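You operate a simulated robot arm through the tools that you are given. There is no shell and no other tool.

Carry out the task below with a simulated two-armed robot. There is one attempt and no reset: what you move stays moved.

## Task
Candle the short teal rack's blue stripe egg, put it back and plug in the blue peg.
Fine: in cup 1 of the white turntable, grey knob left at 1; back in its own cup; peg into that rack's hole; lamp off, no egg damaged. Set down upright: what you pick out.

Only the result counts: the job must be done as asked and must still hold three seconds after the hand-in. Knocking over, shifting, dropping, spilling or breaking anything else fails it.

## Robot
Two 7-joint arms with fingered hands on one trunk that stands fixed in place. Base frame: the origin is at the foot of the trunk, x ahead of it, y to its left, z up; the work surface is at about z = 0.8. Readings come in m, rad, newtons and seconds.
The left shoulder is at [0.05, 0.214, 0.869], the right one opposite. With the tool pointing down near the work surface each hand reaches from about 0.4 to 0.9 m from the base axis, measured 20 degrees to its own side. Payload 3 kg a hand.
Tool frame (each hand has its own): the origin (TCP) lies between the finger pads and is the grasp point; the fingertips stand 0.026 m ahead of it; z points along the fingers, y is the line along which they close. The gripper opens to 0.132 m; its body begins 0.073 m behind the TCP. The gripper is a hand of 3 fingers: y runs from the thumb to the fingers, the wrist lies at [0, 0, -0.229] in the tool frame, and closing takes about 1.5 s.
Orientation is told as [roll, pitch, yaw] about the base's x, y, z axes, in that order, counted from this pose: with the fingers straight down and closing along the base's y, the tool's x points along the base's -x, its y along +y and its z along -z.

## Interface
- The arms move only by the tool step_arm. It takes "left_steps", "right_steps" or both (then of equal length, played together; a hand with none holds still); each is a list of rows, each an object of numbers (a shift or turn left out is 0, a gripper value left out holds the last): "x", "y", "z": the shift along the tool's x, y, z in units of 25 mm (1.0 is 25 mm); "ax", "ay", "az": the turn, a rotation vector about the tool's x, y, z in units of 6 degrees (1.0 is 6 degrees); "claw": the closure, from 0 (fully open) to 1 (shut). In form: [{"x": .., "y": .., "z": .., "ax": .., "ay": .., "az": .., "claw": ..}, ...]. A call has 1 to 20 rows; each row shifts and turns the commanded pose from where the row before left it, along the tool's axes as they then stand. A call with a number of a shift or a turn outside -1 to 1 is refused whole. Each row takes 0.2 s and may step no farther than 0.05 m and 0.15 rad from the row before; otherwise, or with a gripper value out of range, the whole call is refused. A pose out of reach is approached as far as the arm can. The call stops where the force on the tool passes 40 N (or 10 N more than at its start, if that is more) or the arm is blocked; 0.2 s more then pass. The fingers move at their own pace (about 0.072 m/s each) and stop on an object; they squeeze with about 27 N. The grip force told is the motor's: it shows also when the fingers shut on nothing. Time passes only in rows, and 0.2 s behind the last, so rows that do not move let the fingers close. It gives the time, the measured TCP pose, the force on the tool (base axes), the opening and the grip force at its end, in the units of the frame above (readings bear some noise), with the torque about the TCP (base axes, N m) and any sound that the robot's microphone picked up, and new pictures: "views" is both (left out), scene, wrist or none (wrist: the cameras of the hands that moved).
- Cameras (640 x 400 px; columns grow to the right, rows downward): "scene" is now at [0.0269, -0.0341, 1.4992]; the picture's right is [-0.39, -0.92, 0.00], its down [-0.60, 0.26, -0.76] and it looks along [0.70, -0.30, -0.65] (base axes); focal length 313 px, centre (320, 200). "left" rides on the left gripper at [-0.062, 0.003, -0.092] in its tool frame; the picture's right is [-0.05, -1.00, 0.00], its down [0.83, -0.04, -0.56] and it looks along [0.55, -0.03, 0.83] (tool axes); focal length 230 px, centre (320, 200). "right" rides on the right gripper at [0.062, 0.003, -0.092] in its tool frame; the picture's right is [-0.05, 1.00, 0.00], its down [-0.83, -0.04, -0.56] and it looks along [-0.55, -0.03, 0.83] (tool axes); focal length 230 px, centre (320, 200). There is no depth. A picture from a camera that has moved, and an enlarged one, comes with that camera's place and axes in the base frame and with its lens.
- preshape(shape, hand): the hand has 3 fingers and takes this shape, open, in about a second: jaw (thumb against the fingers, like two jaws); tri (thumb and two fingers); tip (a fingertip pinch); poke (one finger out to press); point (the index stretched); flat (the hand flat); cup (the hand cupped); fist (a fist). The gripper value then closes the fingers along that shape, each until it touches; the sizes above hold for jaw. It gives what a move gives, with no picture.
- aim_head(pan, tilt): turns the head with the scene camera to pan (to the left, within 1.501 rad either way) and tilt (down, from -0.506 to 1.204), counted from straight ahead of the robot. It gives what a move gives, and a new picture of the scene camera.
- inspect(camera, box): a new picture of the part [left, top, right, bottom] of that camera's present view, enlarged. It takes no simulated time.
- hand_in(): hands the job in; it is judged then, once.

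Nothing tells you positions but the pictures and the camera data. Unless the task says otherwise, let go and move clear before handing in.

The tools are called by a JSON object that holds its "api" and its "payload". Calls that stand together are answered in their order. step_arm: Moves the arms, as the interface text tells. Its arguments: {"type":"object","properties":{"left_steps":{"type":"array"},"right_steps":{"type":"array"},"views":{"type":"string","enum":["both","scene","wrist","none"]}},"required":[]} The other tools are called the same way: preshape (shape, hand) gives the hand a shape; aim_head (pan, tilt) turns the head that bears the scene camera; inspect (camera, box) takes an enlarged picture of a part of a camera's view; hand_in () hands the job in.

At the start:

```text
time: 0.0
left_tcp_pos: [0.5333, -0.0121, 1.1233]
left_tcp_rot: [0.0, 0.002, -0.413]
left_force: [1.3, 0.1, -0.6]
left_torque: [0.03, 0.02, 0.01]
left_opening: 0.132
left_grip_force: 0.0
left_shape: jaw
right_tcp_pos: [0.4164, -0.4733, 1.1657]
right_tcp_rot: [0.001, 0.0, -0.413]
right_force: [-0.5, -0.1, -0.6]
right_torque: [0.01, 0.0, 0.0]
right_opening: 0.1319
right_grip_force: 0.1
right_shape: jaw
head pan, tilt (commanded): [-0.403, 0.709]
```

scene: 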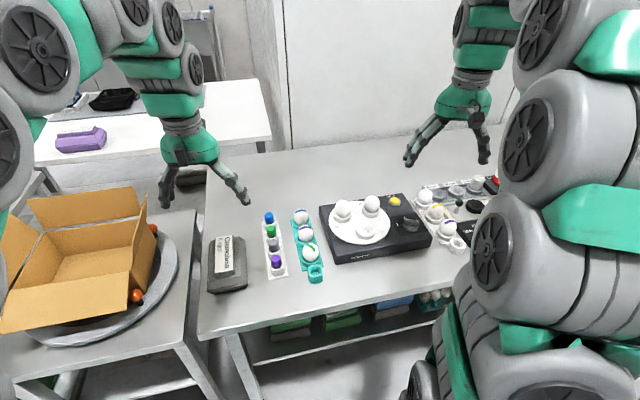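
right: 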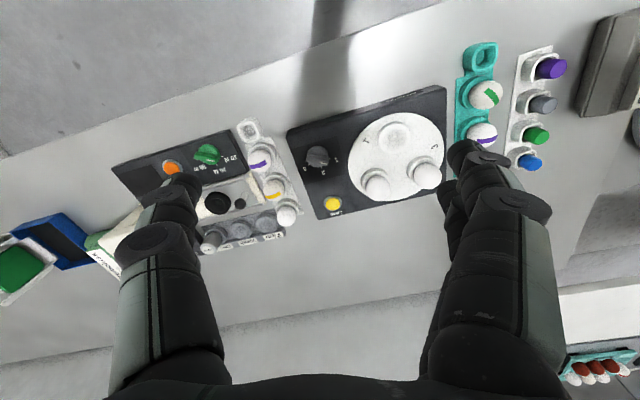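
left: 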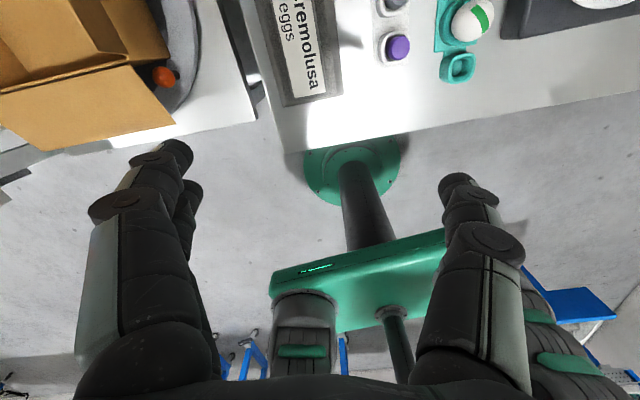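

I see a teal egg rack, a white peg block, a black candling machine with a white turntable, and another white rack to the right. I'll enlarge the views to identify everything first.

{"api": "inspect", "payload": {"camera": "scene", "box": [200, 180, 360, 300]}}

{"api": "inspect", "payload": {"camera": "scene", "box": [310, 160, 510, 285]}}

{"api": "inspect", "payload": {"camera": "right", "box": [280, 40, 580, 227]}}

{"api": "inspect", "payload": {"camera": "right", "box": [100, 100, 340, 250]}}

```text
3.33 times, centred on (280, 240) of scene
camera zoom: at [0.0269, -0.0341, 1.4992], right [-0.39, -0.92, 0.0], down [-0.6, 0.26, -0.76], along [0.7, -0.3, -0.65], focal length 1044 px, centre (453, 67)
```

zoom: 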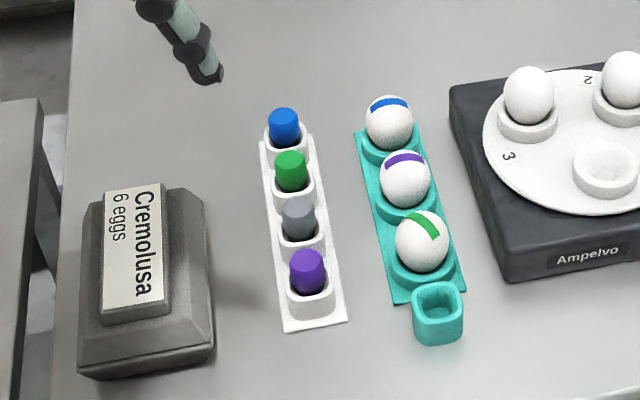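

```text
3.20 times, centred on (410, 222) of scene
camera zoom: at [0.0269, -0.0341, 1.4992], right [-0.39, -0.92, 0.0], down [-0.6, 0.26, -0.76], along [0.7, -0.3, -0.65], focal length 1003 px, centre (32, 128)
```

zoom: 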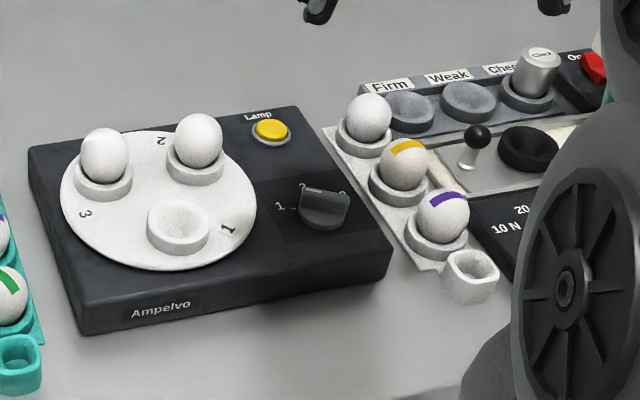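

```text
2.13 times, centred on (430, 134) of right
camera zoom: at [0.3612, -0.4468, 1.259], right [0.45, 0.89, 0.0], down [0.74, -0.37, 0.56], along [0.5, -0.25, -0.83], focal length 491 px, centre (85, 342)
```

zoom: 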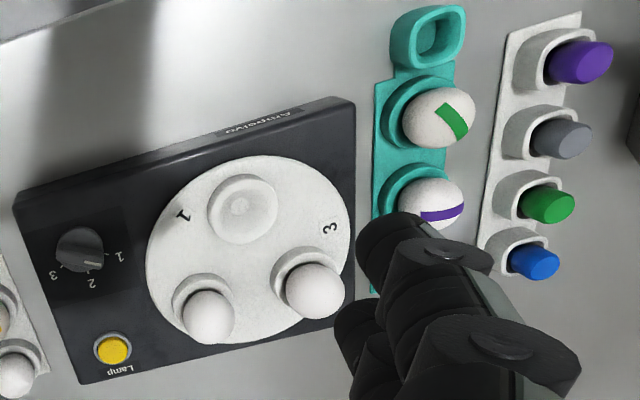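

```text
2.67 times, centred on (220, 175) of right
camera zoom: at [0.3612, -0.4468, 1.259], right [0.45, 0.89, 0.0], down [0.74, -0.37, 0.56], along [0.5, -0.25, -0.83], focal length 614 px, centre (587, 267)
```

zoom: 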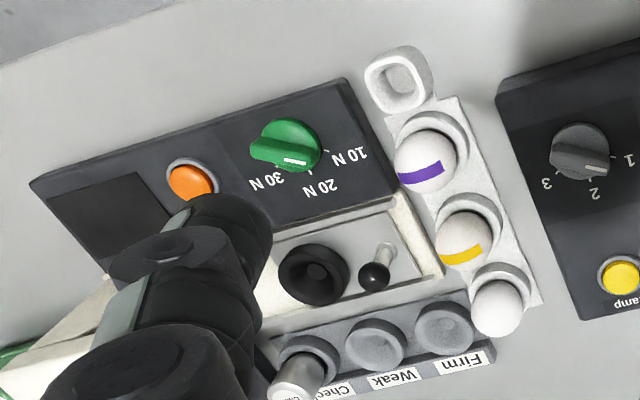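

The teal rack holds blue, purple and green striped eggs, with a square hole at its near end, and the blue peg is at the far end of the white peg block. I'll look around with the head to make sure there's no other teal rack and to see the panel more fully.

{"api": "aim_head", "payload": {"pan": 0.3, "tilt": 0.7}}

{"api": "inspect", "payload": {"camera": "right", "box": [540, 330, 640, 400]}}

```text
time: 1.1
left_tcp_pos: [0.533, -0.0117, 1.1227]
left_tcp_rot: [0.0, 0.0, -0.412]
left_force: [0.3, 0.2, 0.9]
left_torque: [0.01, -0.02, 0.0]
left_opening: 0.1319
left_grip_force: 0.0
left_shape: jaw
right_tcp_pos: [0.4178, -0.4737, 1.1666]
right_tcp_rot: [0.001, 0.0, -0.412]
right_force: [-0.4, 0.7, -0.5]
right_torque: [0.01, 0.02, 0.01]
right_opening: 0.1318
right_grip_force: 0.1
right_shape: jaw
head pan, tilt (commanded): [0.3, 0.7]
camera scene: at [0.0303, 0.0241, 1.5], right [0.29, -0.96, 0.0], down [-0.62, -0.19, -0.76], along [0.73, 0.23, -0.64], focal length 313 px, centre (320, 200)
```

scene: 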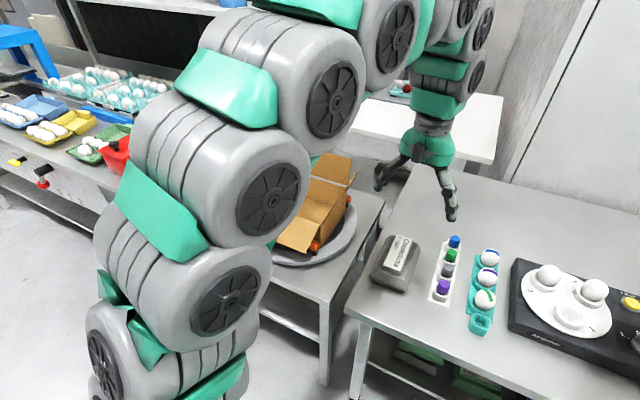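

```text
5.71 times, centred on (590, 365) of right
camera zoom: at [0.3612, -0.4468, 1.259], right [0.45, 0.89, 0.0], down [0.74, -0.37, 0.55], along [0.5, -0.25, -0.83], focal length 1315 px, centre (-1223, -743)
```

zoom: 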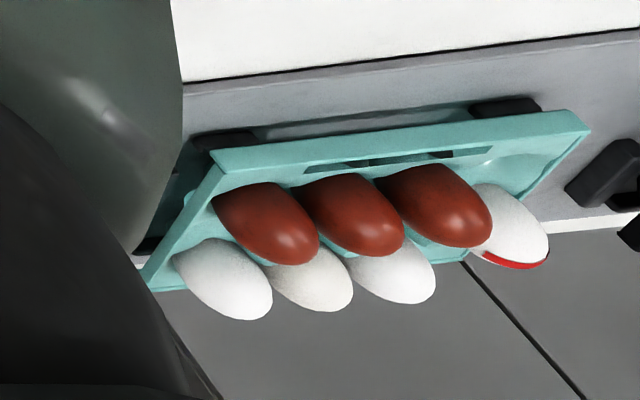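

The short teal rack on the table is the one with three egg cups. Now a look down and to the right at the machine and knob.

{"api": "aim_head", "payload": {"pan": -0.5, "tilt": 0.85}}

```text
time: 2.2
left_tcp_pos: [0.5332, -0.0115, 1.1225]
left_tcp_rot: [-0.001, 0.0, -0.413]
left_force: [-0.4, -0.3, 0.1]
left_torque: [0.02, 0.01, 0.03]
left_opening: 0.1319
left_grip_force: 0.1
left_shape: jaw
right_tcp_pos: [0.4169, -0.4738, 1.1659]
right_tcp_rot: [-0.001, -0.001, -0.411]
right_force: [1.1, 0.1, 0.6]
right_torque: [0.02, -0.02, -0.02]
right_opening: 0.1319
right_grip_force: 0.0
right_shape: jaw
head pan, tilt (commanded): [-0.499, 0.85]
camera scene: at [0.0178, -0.0383, 1.4877], right [-0.48, -0.88, 0.0], down [-0.66, 0.36, -0.66], along [0.58, -0.32, -0.75], focal length 313 px, centre (320, 200)
```

scene: 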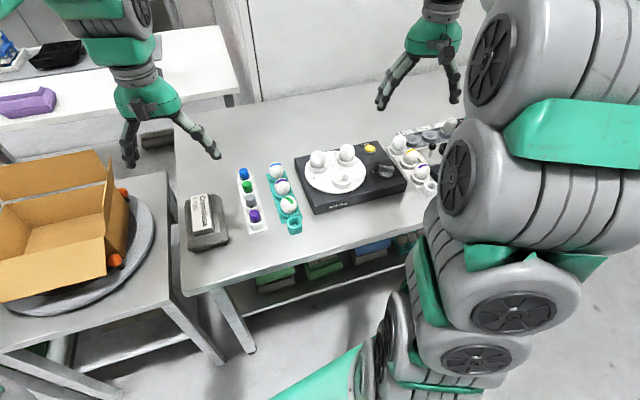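

{"api": "inspect", "payload": {"camera": "scene", "box": [360, 140, 408, 190]}}

{"api": "inspect", "payload": {"camera": "scene", "box": [220, 150, 320, 240]}}

{"api": "inspect", "payload": {"camera": "scene", "box": [290, 135, 410, 215]}}

{"api": "inspect", "payload": {"camera": "right", "box": [290, 130, 350, 230]}}

```text
8.00 times, centred on (384, 165) of scene
camera zoom: at [0.0178, -0.0383, 1.4877], right [-0.48, -0.88, 0.0], down [-0.66, 0.36, -0.66], along [0.58, -0.32, -0.75], focal length 2507 px, centre (-192, 480)
```

zoom: 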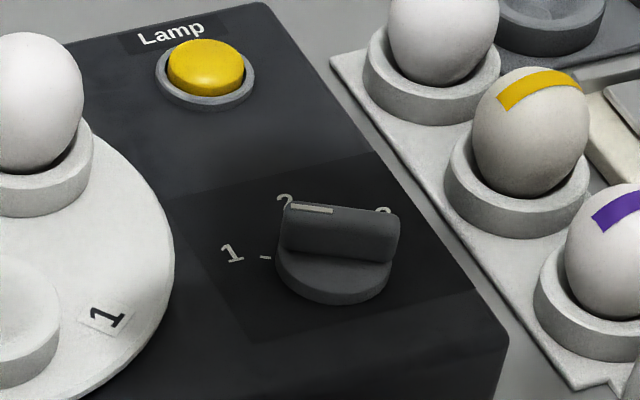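

```text
4.44 times, centred on (270, 195) of scene
camera zoom: at [0.0178, -0.0383, 1.4877], right [-0.48, -0.88, 0.0], down [-0.66, 0.36, -0.66], along [0.58, -0.32, -0.75], focal length 1393 px, centre (542, 222)
```

zoom: 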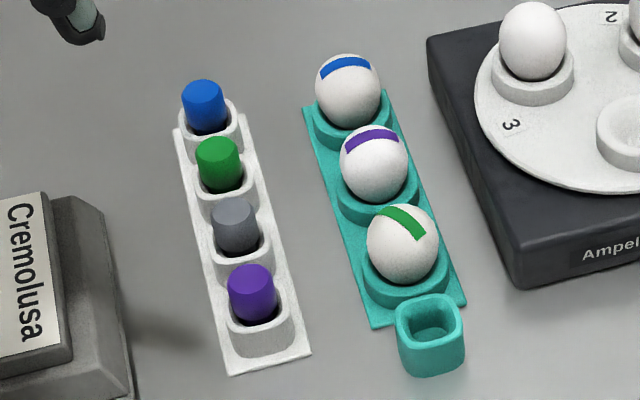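

```text
5.00 times, centred on (350, 175) of scene
camera zoom: at [0.0178, -0.0383, 1.4877], right [-0.48, -0.88, 0.0], down [-0.66, 0.36, -0.66], along [0.58, -0.32, -0.75], focal length 1567 px, centre (170, 325)
```

zoom: 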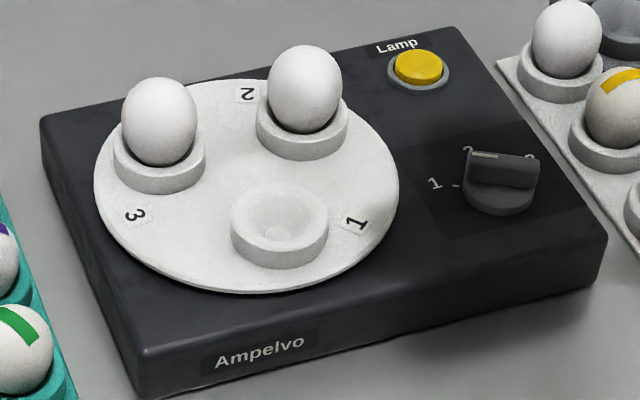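

```text
4.00 times, centred on (320, 180) of right
camera zoom: at [0.3612, -0.4468, 1.259], right [0.45, 0.89, 0.0], down [0.74, -0.37, 0.56], along [0.5, -0.25, -0.83], focal length 920 px, centre (320, 280)
```

zoom: 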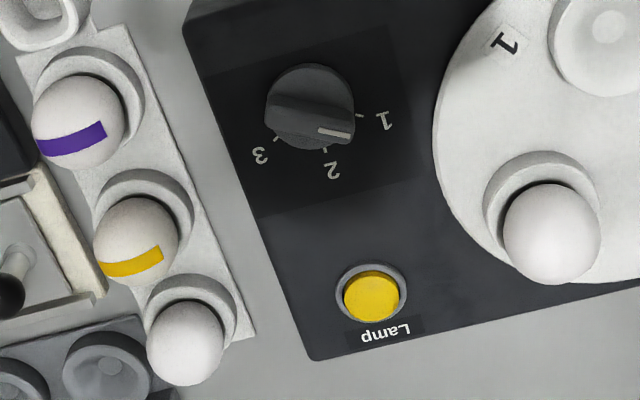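

The eggs, peg block and machine are located: blue egg about (0.685, -0.252, 0.84), cup 1 about (0.533, -0.391), teal hole about (0.49, -0.218), and the grey knob's mark already points at 1. I'll move the left arm out of the way and turn the right hand to the racks' axis.

{"api": "step_arm", "payload": {"left_steps": [{"x": 0.4, "y": 0.916}, {"x": 0.4, "y": 0.916}, {"x": 0.4, "y": 0.916}, {"x": 0.4, "y": 0.916}, {"x": 0.4, "y": 0.916}, {"x": 0.4, "y": 0.916}, {"x": 0.4, "y": 0.916}, {"x": 0.4, "y": 0.916}, {"x": 0.4, "y": 0.916}, {"x": 0.4, "y": 0.916}], "right_steps": [{"az": -0.232}, {"az": -0.232}, {"az": -0.232}, {"az": -0.232}, {"az": -0.232}, {"az": -0.232}, {"az": -0.232}, {"az": -0.232}, {"az": -0.232}, {"az": -0.232}], "views": "both"}}

```text
time: 4.4
left_tcp_pos: [0.5333, 0.2398, 1.1245]
left_tcp_rot: [-0.001, 0.0, -0.411]
left_force: [0.8, 0.5, 0.3]
left_torque: [0.0, 0.03, 0.01]
left_opening: 0.1319
left_grip_force: 0.0
left_shape: jaw
right_tcp_pos: [0.4162, -0.4736, 1.1671]
right_tcp_rot: [0.0, 0.001, -0.168]
right_force: [-0.1, -0.2, -0.4]
right_torque: [0.03, 0.01, -0.01]
right_opening: 0.1317
right_grip_force: 0.0
right_shape: jaw
head pan, tilt (commanded): [-0.499, 0.85]
camera scene: at [0.0177, -0.0383, 1.4877], right [-0.48, -0.88, 0.0], down [-0.66, 0.36, -0.66], along [0.58, -0.32, -0.75], focal length 313 px, centre (320, 200)
camera right: at [0.3559, -0.4612, 1.2591], right [0.22, 0.98, 0.0], down [0.81, -0.18, 0.55], along [0.54, -0.12, -0.83], focal length 230 px, centre (320, 200)
camera left: at [0.5915, 0.2181, 1.2173], right [-0.35, -0.94, 0.0], down [-0.78, 0.29, 0.56], along [-0.52, 0.2, -0.83], focal length 230 px, centre (320, 200)
```

scene: 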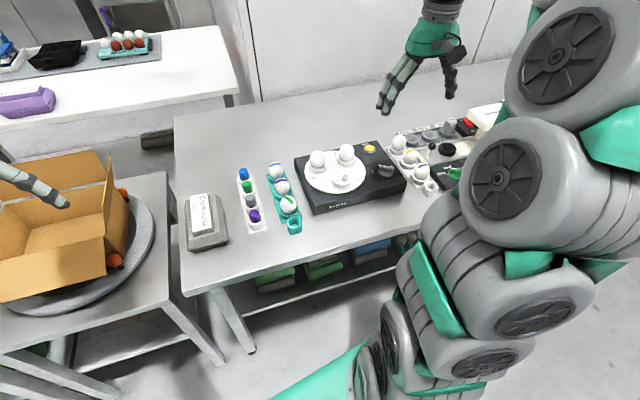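
right: 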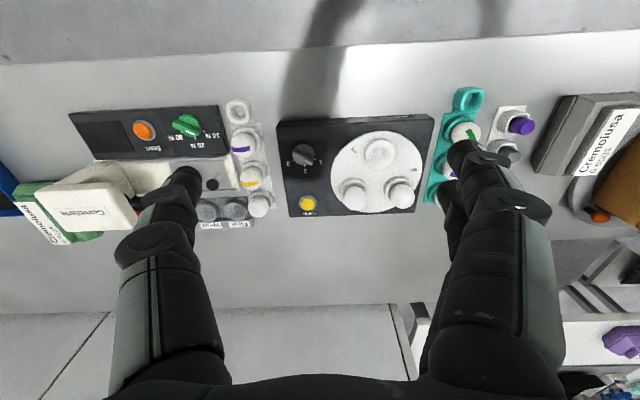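
left: 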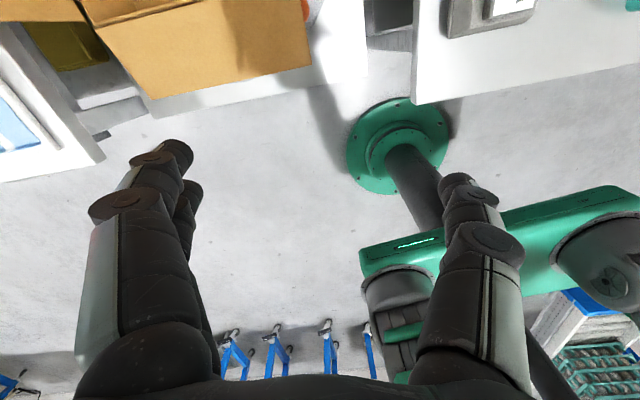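

The left arm is clear. Now I'll bring the right hand to about 0.18 m above the blue stripe egg.

{"api": "step_arm", "payload": {"right_steps": [{"x": -0.76, "y": 0.878, "z": 0.49}, {"x": -0.76, "y": 0.878, "z": 0.49}, {"x": -0.76, "y": 0.878, "z": 0.49}, {"x": -0.76, "y": 0.878, "z": 0.49}, {"x": -0.76, "y": 0.878, "z": 0.49}, {"x": -0.76, "y": 0.878, "z": 0.49}, {"x": -0.76, "y": 0.878, "z": 0.49}, {"x": -0.76, "y": 0.878, "z": 0.49}, {"x": -0.76, "y": 0.878, "z": 0.49}, {"x": -0.76, "y": 0.878, "z": 0.49}, {"x": -0.76, "y": 0.878, "z": 0.49}, {"x": -0.76, "y": 0.878, "z": 0.49}, {}], "views": "both"}}

```text
time: 7.2
left_tcp_pos: [0.5336, 0.2397, 1.1238]
left_tcp_rot: [0.0, 0.001, -0.411]
left_force: [0.1, -0.9, -0.1]
left_torque: [0.01, 0.02, -0.03]
left_opening: 0.1319
left_grip_force: 0.0
left_shape: jaw
right_tcp_pos: [0.6861, -0.252, 1.0201]
right_tcp_rot: [-0.001, 0.0, -0.169]
right_force: [0.1, 0.0, 0.4]
right_torque: [-0.01, 0.02, 0.01]
right_opening: 0.1316
right_grip_force: 0.0
right_shape: jaw
head pan, tilt (commanded): [-0.499, 0.85]
camera scene: at [0.0178, -0.0383, 1.4877], right [-0.48, -0.88, 0.0], down [-0.66, 0.36, -0.66], along [0.58, -0.32, -0.75], focal length 313 px, centre (320, 200)
camera right: at [0.6257, -0.2395, 1.1124], right [0.22, 0.98, 0.0], down [0.81, -0.18, 0.55], along [0.54, -0.12, -0.83], focal length 230 px, centre (320, 200)
```

scene: 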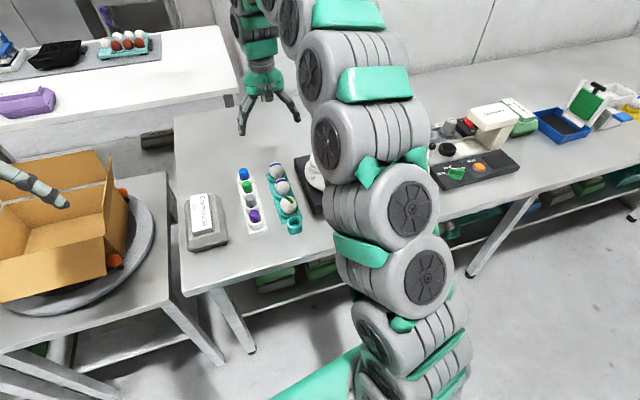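
right: 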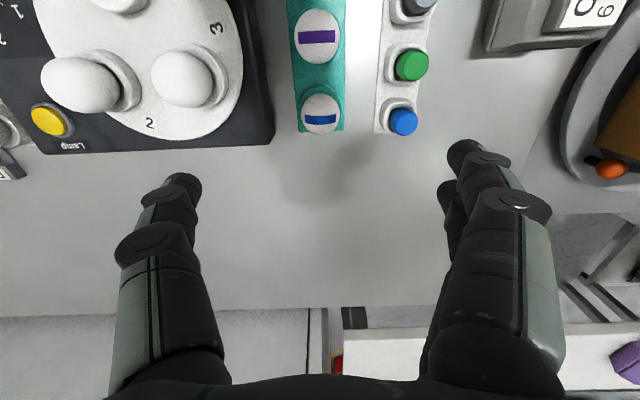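

The hand hangs above the blue egg; I'll zoom in the wrist view to refine the egg, peg and rack positions.

{"api": "inspect", "payload": {"camera": "right", "box": [260, 0, 460, 150]}}

{"api": "inspect", "payload": {"camera": "scene", "box": [220, 80, 320, 240]}}

```text
2.67 times, centred on (360, 75) of right
camera zoom: at [0.6257, -0.2395, 1.1124], right [0.22, 0.98, 0.0], down [0.81, -0.18, 0.55], along [0.54, -0.12, -0.83], focal length 614 px, centre (213, 533)
```

zoom: 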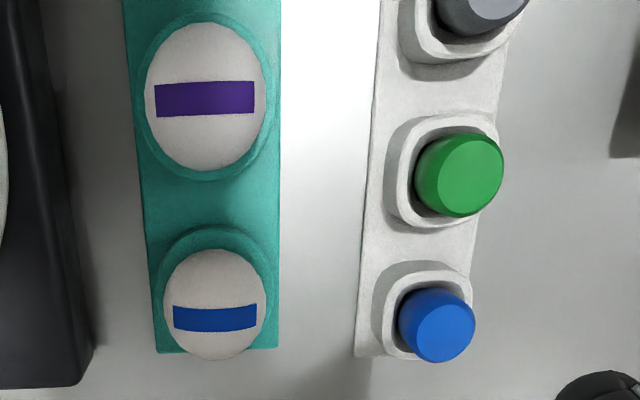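

```text
2.50 times, centred on (270, 160) of scene
camera zoom: at [0.0178, -0.0383, 1.4877], right [-0.48, -0.88, 0.0], down [-0.66, 0.36, -0.66], along [0.58, -0.32, -0.75], focal length 783 px, centre (445, 300)
```

zoom: 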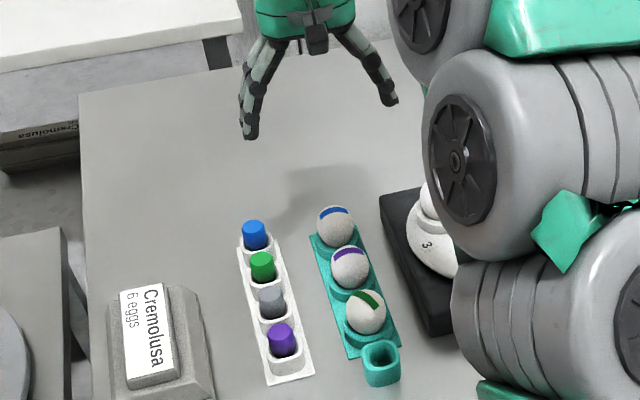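

The egg refines to about (0.687, -0.253, 0.84). I'll partly close the fingers so they clear the peg block and machine on the way down.

{"api": "step_arm", "payload": {"right_steps": [{"claw": 0.4}, {}, {}, {}, {}], "views": "both"}}

```text
time: 8.4
left_tcp_pos: [0.5329, 0.2388, 1.1253]
left_tcp_rot: [0.0, -0.001, -0.41]
left_force: [0.8, 0.8, -0.4]
left_torque: [0.01, -0.02, 0.02]
left_opening: 0.1318
left_grip_force: 0.1
left_shape: jaw
right_tcp_pos: [0.6859, -0.2529, 1.02]
right_tcp_rot: [0.0, 0.001, -0.17]
right_force: [-0.4, -0.3, -0.7]
right_torque: [0.0, 0.01, 0.02]
right_opening: 0.08
right_grip_force: 0.1
right_shape: jaw
head pan, tilt (commanded): [-0.499, 0.85]
camera scene: at [0.0177, -0.0383, 1.4877], right [-0.48, -0.88, 0.0], down [-0.66, 0.36, -0.66], along [0.58, -0.32, -0.75], focal length 313 px, centre (320, 200)
camera right: at [0.6255, -0.2397, 1.1126], right [0.22, 0.98, 0.0], down [0.81, -0.18, 0.55], along [0.54, -0.12, -0.83], focal length 230 px, centre (320, 200)
```

scene: 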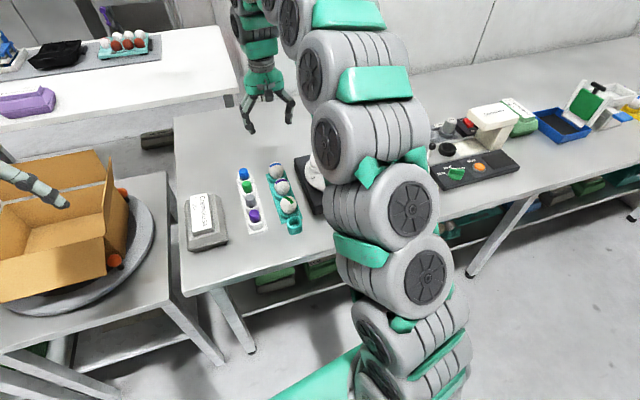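
right: 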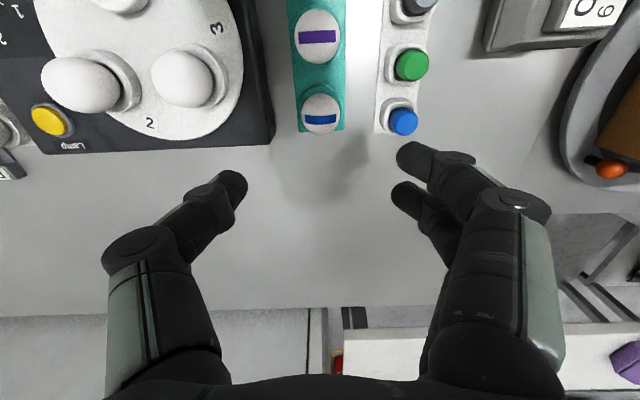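

Opening is now 0.08 m, with the egg centred below. I'll descend to 0.91 and check clearance.

{"api": "step_arm", "payload": {"right_steps": [{"z": 0.9, "x": -0.04}, {"z": 0.9}, {"z": 0.9}, {"z": 0.9}, {"z": 0.8}, {}], "views": "both"}}

```text
time: 9.8
left_tcp_pos: [0.5322, 0.239, 1.1247]
left_tcp_rot: [0.0, 0.0, -0.412]
left_force: [0.2, 0.8, 0.3]
left_torque: [-0.01, 0.01, 0.01]
left_opening: 0.1318
left_grip_force: 0.1
left_shape: jaw
right_tcp_pos: [0.6848, -0.2547, 0.9132]
right_tcp_rot: [0.0, 0.0, -0.169]
right_force: [0.2, -0.1, -0.7]
right_torque: [0.01, 0.0, -0.02]
right_opening: 0.0796
right_grip_force: 0.1
right_shape: jaw
head pan, tilt (commanded): [-0.499, 0.85]
camera scene: at [0.0177, -0.0383, 1.4877], right [-0.48, -0.88, 0.0], down [-0.66, 0.36, -0.66], along [0.58, -0.32, -0.75], focal length 313 px, centre (320, 200)
camera right: at [0.6249, -0.241, 1.0048], right [0.22, 0.98, 0.0], down [0.81, -0.18, 0.56], along [0.54, -0.12, -0.83], focal length 230 px, centre (320, 200)
```

scene: 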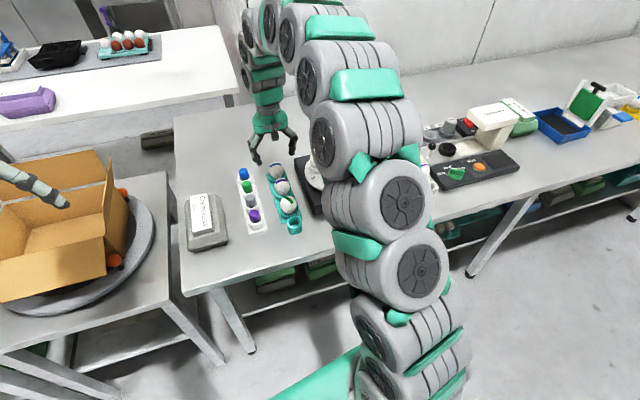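
right: 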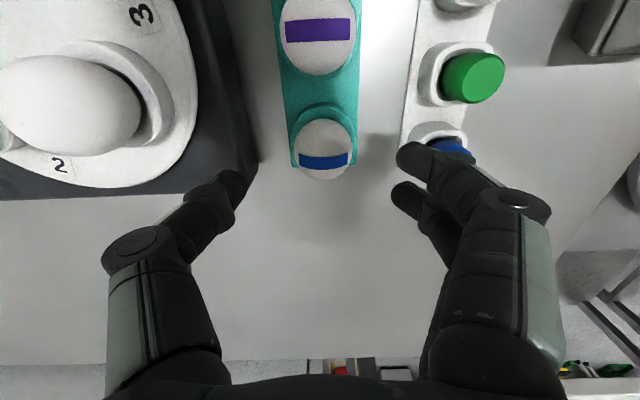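

The finger passes near the blue peg, so I'll narrow the opening further and recheck the egg's centre.

{"api": "step_arm", "payload": {"right_steps": [{"claw": 0.52}, {}, {}], "views": "none"}}

{"api": "inspect", "payload": {"camera": "right", "box": [220, 60, 480, 222]}}

{"api": "inspect", "payload": {"camera": "scene", "box": [230, 110, 320, 200]}}

```text
time: 10.6
left_tcp_pos: [0.5329, 0.2391, 1.1235]
left_tcp_rot: [0.0, 0.0, -0.41]
left_force: [0.2, -0.1, -0.2]
left_torque: [0.01, 0.0, 0.03]
left_opening: 0.1316
left_grip_force: 0.2
left_shape: jaw
right_tcp_pos: [0.6848, -0.2538, 0.9131]
right_tcp_rot: [-0.001, 0.0, -0.169]
right_force: [-0.5, 0.3, 0.2]
right_torque: [-0.01, 0.01, -0.05]
right_opening: 0.0639
right_grip_force: 0.1
right_shape: jaw
head pan, tilt (commanded): [-0.499, 0.85]
```

```text
2.46 times, centred on (350, 141) of right
camera zoom: at [0.6248, -0.241, 1.0051], right [0.22, 0.98, 0.0], down [0.81, -0.18, 0.56], along [0.54, -0.12, -0.83], focal length 566 px, centre (246, 345)
```

zoom: 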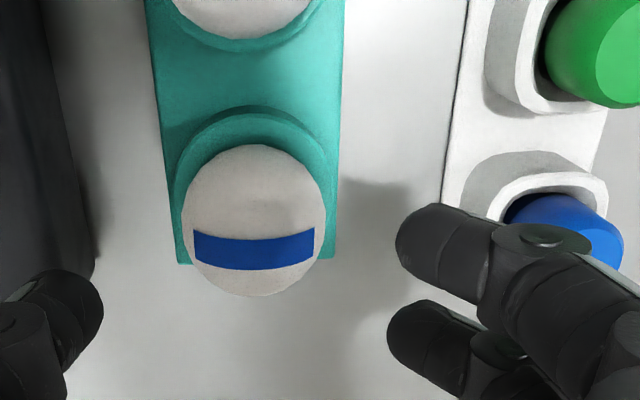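

```text
4.44 times, centred on (275, 155) of scene
camera zoom: at [0.0177, -0.0383, 1.4877], right [-0.48, -0.88, 0.0], down [-0.66, 0.36, -0.66], along [0.58, -0.32, -0.75], focal length 1393 px, centre (520, 400)
```

zoom: 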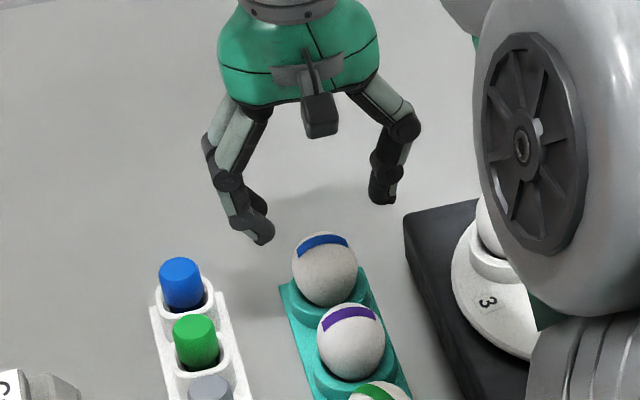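

Egg centre is about (0.6876, -0.2528); I'll correct 3 mm and lower to 0.856 so the tips stay above the cup rim.

{"api": "step_arm", "payload": {"right_steps": [{"x": -0.104, "y": 0.058}, {"z": 0.6}, {"z": 0.6}, {"z": 0.6}, {"z": 0.48}, {}], "views": "both"}}

```text
time: 12.0
left_tcp_pos: [0.5333, 0.2387, 1.1245]
left_tcp_rot: [0.0, 0.001, -0.412]
left_force: [0.7, -0.1, 0.1]
left_torque: [-0.03, 0.02, -0.01]
left_opening: 0.1318
left_grip_force: 0.1
left_shape: jaw
right_tcp_pos: [0.6871, -0.2523, 0.8545]
right_tcp_rot: [0.0, 0.001, -0.169]
right_force: [-0.5, 0.5, 0.4]
right_torque: [0.02, 0.03, -0.03]
right_opening: 0.0639
right_grip_force: 0.0
right_shape: jaw
head pan, tilt (commanded): [-0.499, 0.85]
camera scene: at [0.0177, -0.0383, 1.4877], right [-0.48, -0.88, 0.0], down [-0.66, 0.36, -0.66], along [0.58, -0.32, -0.75], focal length 313 px, centre (320, 200)
camera right: at [0.6279, -0.2394, 0.9462], right [0.22, 0.98, 0.0], down [0.81, -0.18, 0.56], along [0.54, -0.12, -0.83], focal length 230 px, centre (320, 200)
```

scene: 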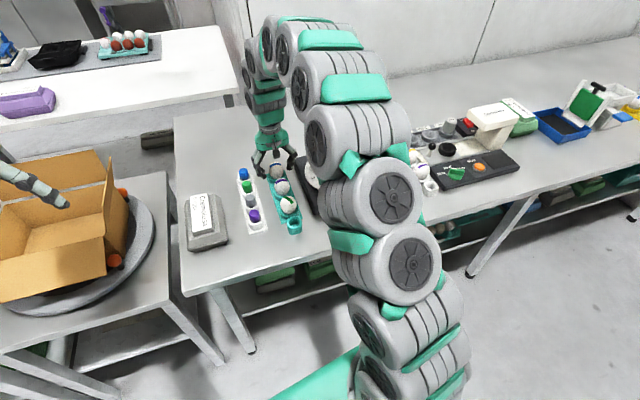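
right: 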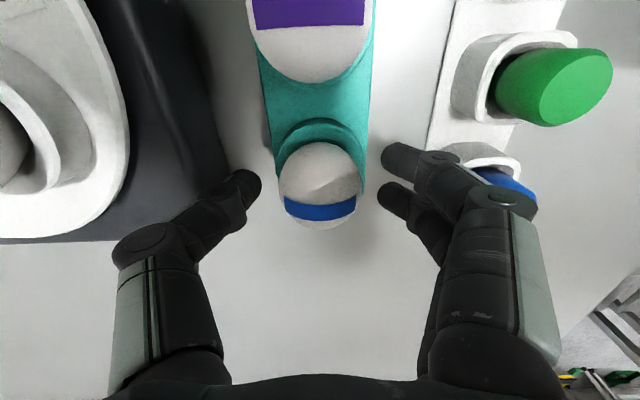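

Fingers straddle the egg evenly. I'll close gently, watching the grip force.

{"api": "step_arm", "payload": {"right_steps": [{"claw": 0.62}, {}, {"claw": 0.66}, {}, {}], "views": "wrist"}}

```text
time: 13.2
left_tcp_pos: [0.5327, 0.2383, 1.1248]
left_tcp_rot: [-0.001, -0.001, -0.414]
left_force: [-1.3, -0.5, 0.8]
left_torque: [0.01, 0.0, 0.02]
left_opening: 0.1319
left_grip_force: 0.1
left_shape: jaw
right_tcp_pos: [0.6871, -0.2522, 0.8537]
right_tcp_rot: [-0.001, 0.0, -0.17]
right_force: [0.0, 0.1, 0.1]
right_torque: [-0.02, -0.01, -0.02]
right_opening: 0.0455
right_grip_force: 0.0
right_shape: jaw
head pan, tilt (commanded): [-0.499, 0.85]
camera right: at [0.6279, -0.2394, 0.946], right [0.22, 0.98, 0.0], down [0.81, -0.18, 0.56], along [0.54, -0.12, -0.83], focal length 230 px, centre (320, 200)
```

right: 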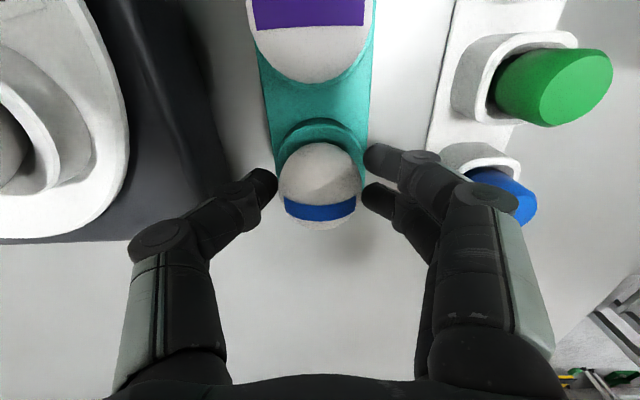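

{"api": "step_arm", "payload": {"right_steps": [{"claw": 0.68}, {}, {"claw": 0.7}, {}, {}], "views": "wrist"}}

```text
time: 14.4
left_tcp_pos: [0.5316, 0.239, 1.1243]
left_tcp_rot: [0.0, 0.0, -0.412]
left_force: [-0.3, 0.1, -0.7]
left_torque: [0.0, -0.02, -0.01]
left_opening: 0.1323
left_grip_force: 0.0
left_shape: jaw
right_tcp_pos: [0.6883, -0.2511, 0.8542]
right_tcp_rot: [-0.001, 0.0, -0.171]
right_force: [0.3, 0.3, 0.6]
right_torque: [0.0, -0.01, -0.01]
right_opening: 0.0406
right_grip_force: 0.0
right_shape: jaw
head pan, tilt (commanded): [-0.499, 0.85]
camera right: at [0.6279, -0.2394, 0.946], right [0.22, 0.98, 0.0], down [0.81, -0.18, 0.56], along [0.54, -0.12, -0.83], focal length 230 px, centre (320, 200)
```

right: 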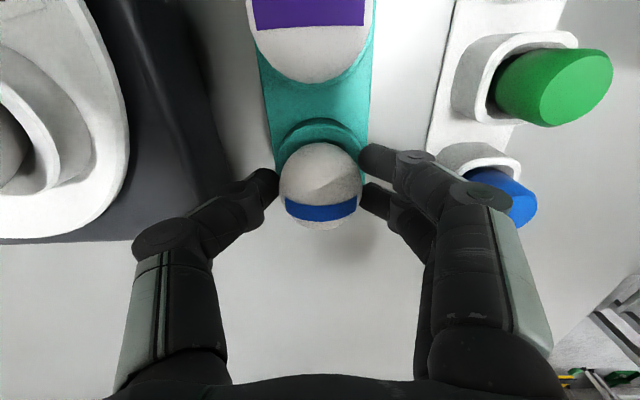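

{"api": "step_arm", "payload": {"right_steps": [{"claw": 0.72}, {}, {"claw": 0.74}, {}, {}], "views": "wrist"}}

```text
time: 15.6
left_tcp_pos: [0.5332, 0.24, 1.1239]
left_tcp_rot: [-0.002, 0.0, -0.413]
left_force: [0.3, -0.6, 0.2]
left_torque: [0.04, -0.03, 0.02]
left_opening: 0.132
left_grip_force: 0.1
left_shape: jaw
right_tcp_pos: [0.6878, -0.2528, 0.8544]
right_tcp_rot: [0.001, 0.0, -0.17]
right_force: [0.8, 0.6, 0.8]
right_torque: [0.01, 0.0, -0.01]
right_opening: 0.0364
right_grip_force: 9.8
right_shape: jaw
head pan, tilt (commanded): [-0.499, 0.85]
camera right: at [0.6279, -0.2394, 0.946], right [0.22, 0.98, 0.0], down [0.81, -0.18, 0.56], along [0.54, -0.12, -0.83], focal length 230 px, centre (320, 200)
```

right: 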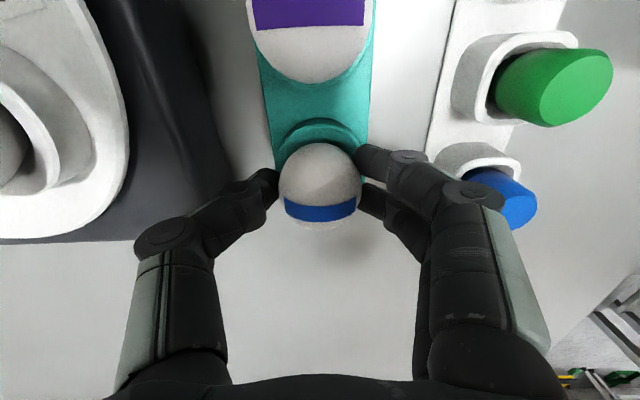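

Grip force is about 10 N on the egg. I'll look closely at the contact before lifting.

{"api": "inspect", "payload": {"camera": "right", "box": [220, 110, 420, 250]}}

{"api": "inspect", "payload": {"camera": "scene", "box": [235, 130, 315, 200]}}

```text
2.86 times, centred on (320, 180) of right
camera zoom: at [0.6279, -0.2394, 0.946], right [0.22, 0.98, 0.0], down [0.81, -0.18, 0.56], along [0.54, -0.12, -0.83], focal length 657 px, centre (320, 257)
```

zoom: 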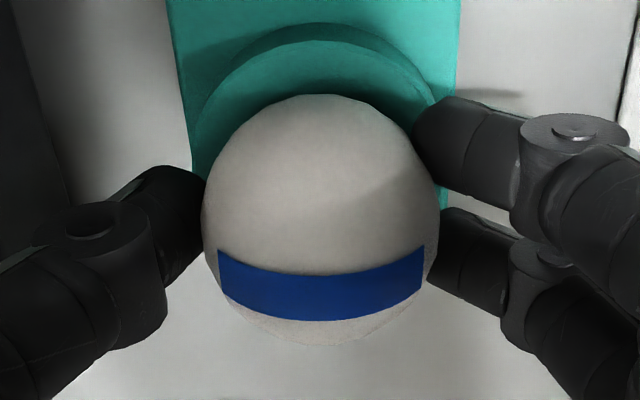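

```text
5.71 times, centred on (275, 165) of scene
camera zoom: at [0.0177, -0.0383, 1.4877], right [-0.48, -0.88, 0.0], down [-0.66, 0.36, -0.66], along [0.58, -0.32, -0.75], focal length 1791 px, centre (577, 400)
```

zoom: 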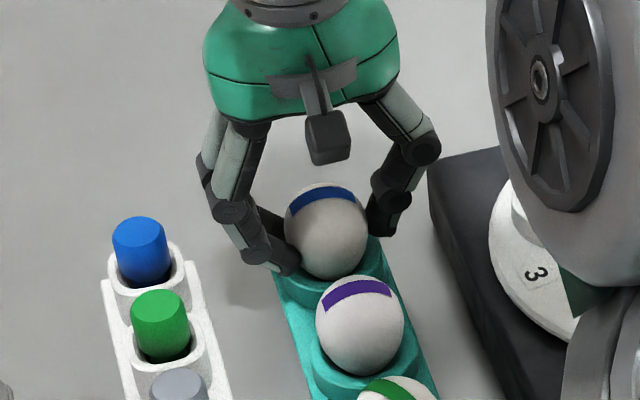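

The fingertips hold the egg at or just below its equator, which is good for lifting. I'll lift slowly.

{"api": "step_arm", "payload": {"right_steps": [{"z": -0.2}, {"z": -0.3}, {"z": -0.3}, {}], "views": "wrist"}}

```text
time: 16.6
left_tcp_pos: [0.5336, 0.2377, 1.1255]
left_tcp_rot: [-0.002, -0.001, -0.412]
left_force: [0.3, 1.0, -0.5]
left_torque: [-0.02, 0.0, 0.02]
left_opening: 0.1318
left_grip_force: 0.0
left_shape: jaw
right_tcp_pos: [0.6886, -0.252, 0.8742]
right_tcp_rot: [-0.001, 0.0, -0.171]
right_force: [0.7, 0.2, 0.3]
right_torque: [0.04, -0.01, 0.04]
right_opening: 0.0364
right_grip_force: 8.8
right_shape: jaw
head pan, tilt (commanded): [-0.499, 0.85]
camera right: at [0.6284, -0.2393, 0.9661], right [0.22, 0.98, 0.0], down [0.81, -0.18, 0.55], along [0.54, -0.12, -0.83], focal length 230 px, centre (320, 200)
```

right: 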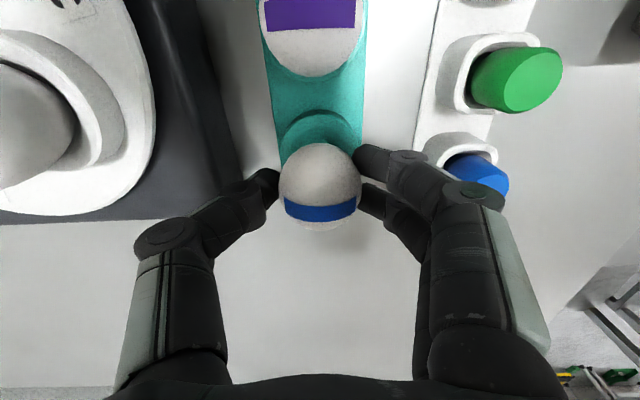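

The egg is held firmly. Lifting to about 1.03 and then looking for cup 1.

{"api": "step_arm", "payload": {"right_steps": [{"z": -0.6}, {"z": -0.9}, {"z": -0.9}, {"z": -0.9}, {"z": -0.9}, {"z": -0.9}, {"z": -0.9}, {"z": -0.24}, {}], "views": "both"}}

```text
time: 18.6
left_tcp_pos: [0.5332, 0.2387, 1.1245]
left_tcp_rot: [0.0, 0.001, -0.412]
left_force: [0.8, -0.2, 0.0]
left_torque: [0.0, -0.01, -0.05]
left_opening: 0.132
left_grip_force: 0.2
left_shape: jaw
right_tcp_pos: [0.6889, -0.2516, 1.0285]
right_tcp_rot: [0.0, 0.0, -0.169]
right_force: [-0.4, 0.0, -0.3]
right_torque: [-0.02, 0.0, -0.01]
right_opening: 0.0364
right_grip_force: 9.0
right_shape: jaw
head pan, tilt (commanded): [-0.499, 0.85]
camera scene: at [0.0178, -0.0383, 1.4877], right [-0.48, -0.88, 0.0], down [-0.66, 0.36, -0.66], along [0.58, -0.32, -0.75], focal length 313 px, centre (320, 200)
camera right: at [0.6289, -0.2395, 1.1202], right [0.22, 0.98, 0.0], down [0.81, -0.18, 0.56], along [0.54, -0.12, -0.83], focal length 230 px, centre (320, 200)
```

scene: 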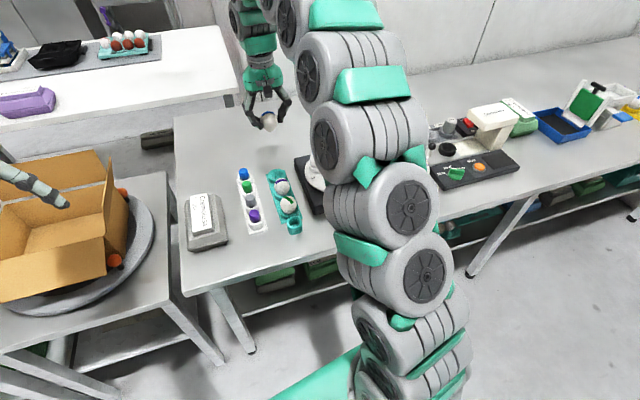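
right: 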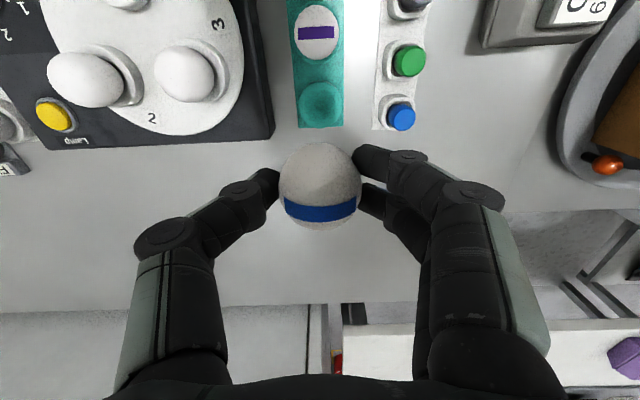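

{"api": "inspect", "payload": {"camera": "right", "box": [260, 0, 460, 150]}}

{"api": "step_arm", "payload": {"right_steps": [{"x": 0.4, "y": -0.5}, {"x": 0.651, "y": -0.818}, {"x": 0.651, "y": -0.818}, {"x": 0.651, "y": -0.818}, {"x": 0.651, "y": -0.818}, {"x": 0.651, "y": -0.818}, {"x": 0.651, "y": -0.818}, {"x": 0.651, "y": -0.818}, {"x": 0.251, "y": -0.318}, {}, {}], "views": "both"}}

```text
2.67 times, centred on (360, 75) of right
camera zoom: at [0.6289, -0.2395, 1.1202], right [0.22, 0.98, 0.0], down [0.81, -0.18, 0.56], along [0.54, -0.12, -0.83], focal length 614 px, centre (213, 533)
```

zoom: 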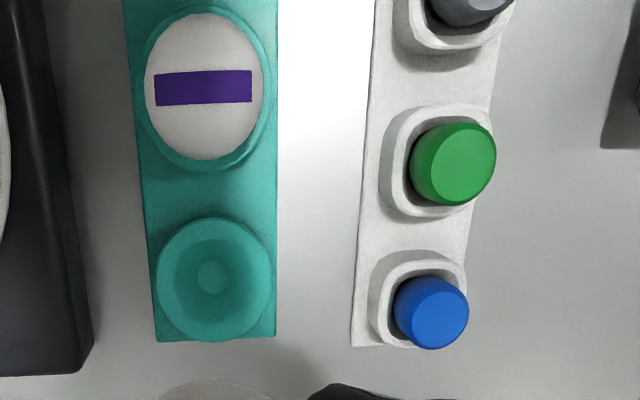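

```text
time: 21.0
left_tcp_pos: [0.5343, 0.2385, 1.124]
left_tcp_rot: [0.0, 0.0, -0.413]
left_force: [0.4, 0.0, 0.6]
left_torque: [0.01, 0.0, 0.02]
left_opening: 0.1315
left_grip_force: 0.0
left_shape: jaw
right_tcp_pos: [0.532, -0.39, 1.0303]
right_tcp_rot: [-0.001, -0.001, -0.17]
right_force: [0.2, -0.4, -0.1]
right_torque: [-0.02, -0.03, 0.0]
right_opening: 0.0364
right_grip_force: 9.3
right_shape: jaw
head pan, tilt (commanded): [-0.499, 0.85]
camera scene: at [0.0177, -0.0383, 1.4877], right [-0.48, -0.88, 0.0], down [-0.66, 0.36, -0.66], along [0.58, -0.32, -0.75], focal length 313 px, centre (320, 200)
camera right: at [0.4723, -0.3779, 1.1218], right [0.22, 0.98, 0.0], down [0.81, -0.18, 0.56], along [0.54, -0.12, -0.83], focal length 230 px, centre (320, 200)
```

scene: 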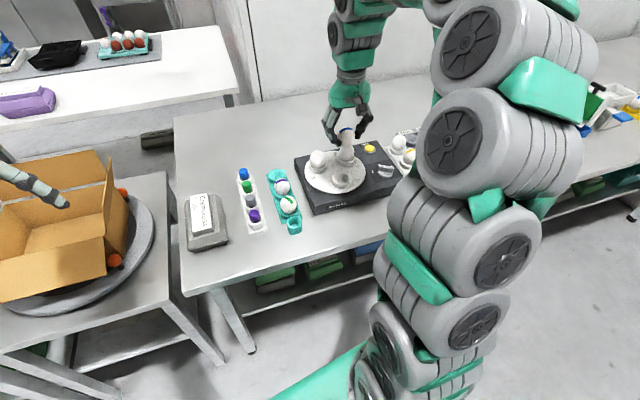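
right: 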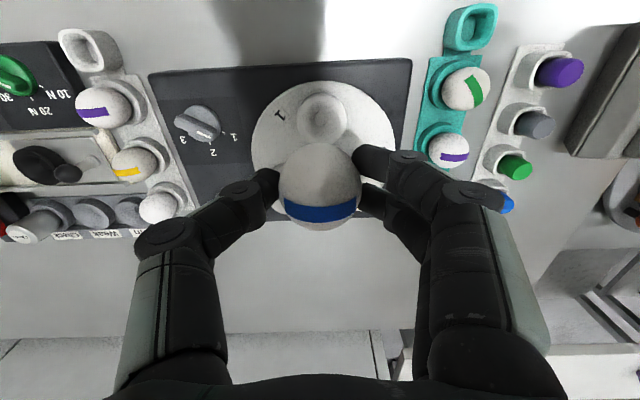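

Now the cup 1 and the knob are both visible from above; zooming in.

{"api": "inspect", "payload": {"camera": "right", "box": [240, 60, 420, 180]}}

{"api": "inspect", "payload": {"camera": "right", "box": [150, 80, 260, 170]}}

{"api": "inspect", "payload": {"camera": "scene", "box": [290, 90, 420, 220]}}

```text
3.33 times, centred on (330, 120) of right
camera zoom: at [0.4723, -0.3779, 1.1218], right [0.22, 0.98, 0.0], down [0.81, -0.18, 0.56], along [0.54, -0.12, -0.83], focal length 767 px, centre (287, 467)
```

zoom: 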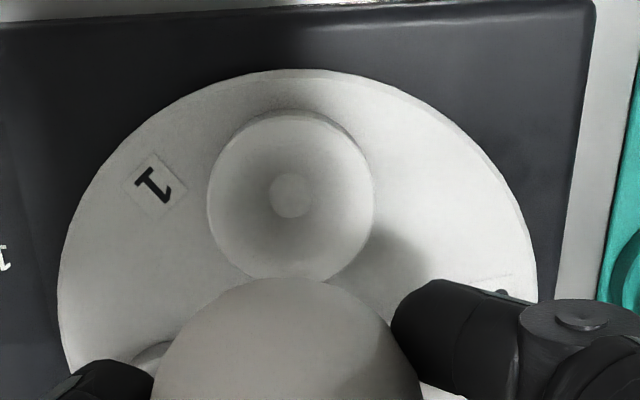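

```text
4.44 times, centred on (205, 125) of right
camera zoom: at [0.4723, -0.3779, 1.1218], right [0.22, 0.98, 0.0], down [0.81, -0.18, 0.56], along [0.54, -0.12, -0.83], focal length 1022 px, centre (831, 533)
```

zoom: 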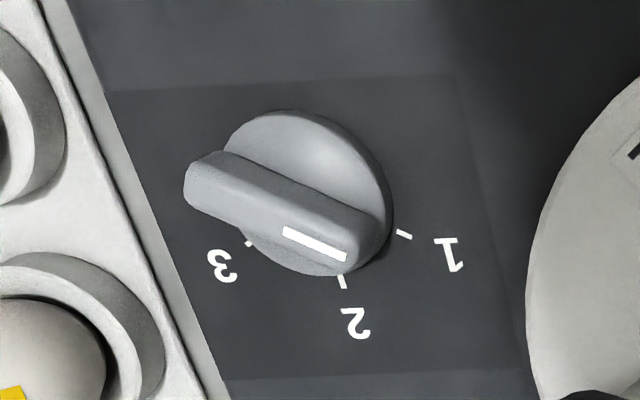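

```text
3.08 times, centred on (355, 155) of scene
camera zoom: at [0.0177, -0.0383, 1.4877], right [-0.48, -0.88, 0.0], down [-0.66, 0.36, -0.66], along [0.58, -0.32, -0.75], focal length 964 px, centre (212, 338)
```

zoom: 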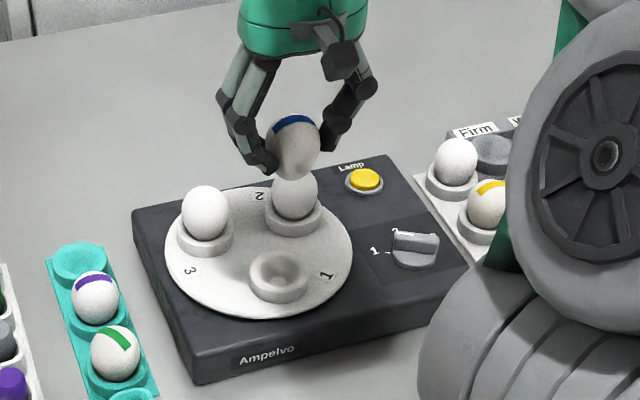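

Cup 1 is at about (0.533, -0.391) with the held egg centred above it, and the knob's pointer lines up with tick 1. Descending toward cup 1.

{"api": "step_arm", "payload": {"right_steps": [{"z": 0.7}, {"z": 0.8}, {"z": 0.8}, {"z": 0.8}, {"z": 0.7}, {"z": 0.4}, {}], "views": "both"}}

{"api": "inspect", "payload": {"camera": "scene", "box": [290, 120, 400, 220]}}

```text
time: 22.6
left_tcp_pos: [0.5337, 0.2389, 1.1256]
left_tcp_rot: [0.0, 0.0, -0.411]
left_force: [-0.1, 0.0, 0.6]
left_torque: [0.01, 0.0, 0.0]
left_opening: 0.132
left_grip_force: 0.0
left_shape: jaw
right_tcp_pos: [0.5335, -0.3912, 0.9226]
right_tcp_rot: [0.001, 0.0, -0.169]
right_force: [0.6, -0.5, -1.3]
right_torque: [0.0, -0.02, 0.0]
right_opening: 0.0363
right_grip_force: 9.0
right_shape: jaw
head pan, tilt (commanded): [-0.499, 0.85]
camera scene: at [0.0177, -0.0383, 1.4877], right [-0.48, -0.88, 0.0], down [-0.66, 0.36, -0.66], along [0.58, -0.32, -0.75], focal length 313 px, centre (320, 200)
camera right: at [0.473, -0.3782, 1.015], right [0.22, 0.98, 0.0], down [0.81, -0.18, 0.56], along [0.54, -0.12, -0.83], focal length 230 px, centre (320, 200)
```

scene: 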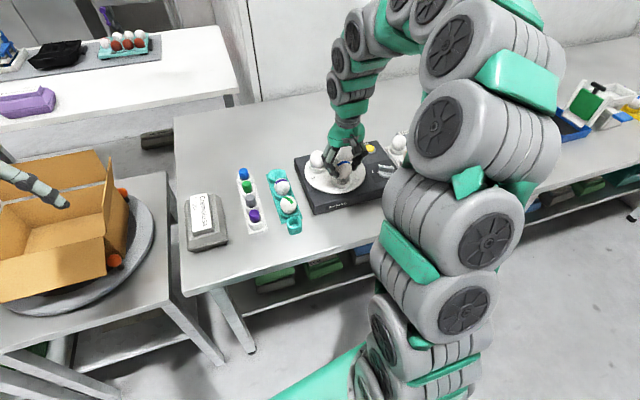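
right: 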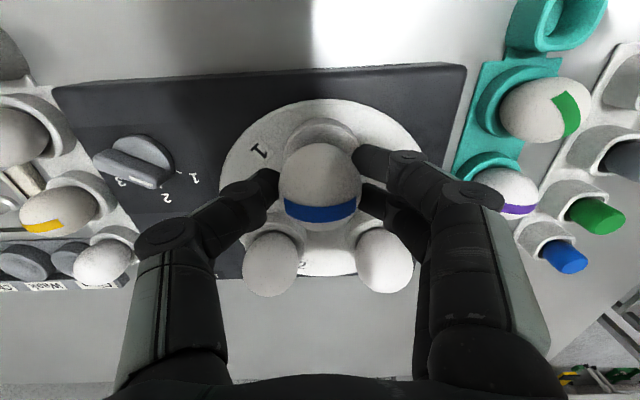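

```text
4.00 times, centred on (345, 170) of scene
camera zoom: at [0.0177, -0.0383, 1.4877], right [-0.48, -0.88, 0.0], down [-0.66, 0.36, -0.66], along [0.58, -0.32, -0.75], focal length 1253 px, centre (220, 320)
```

zoom: 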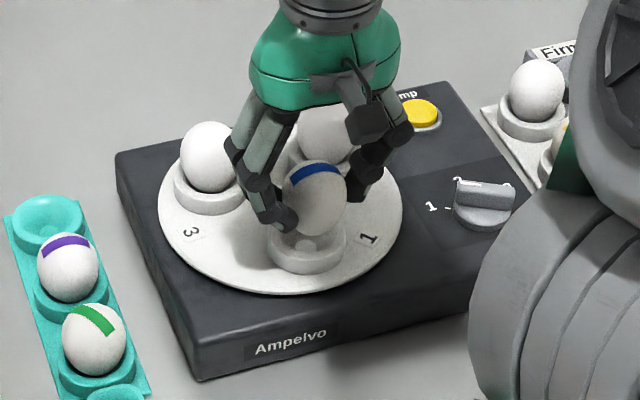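

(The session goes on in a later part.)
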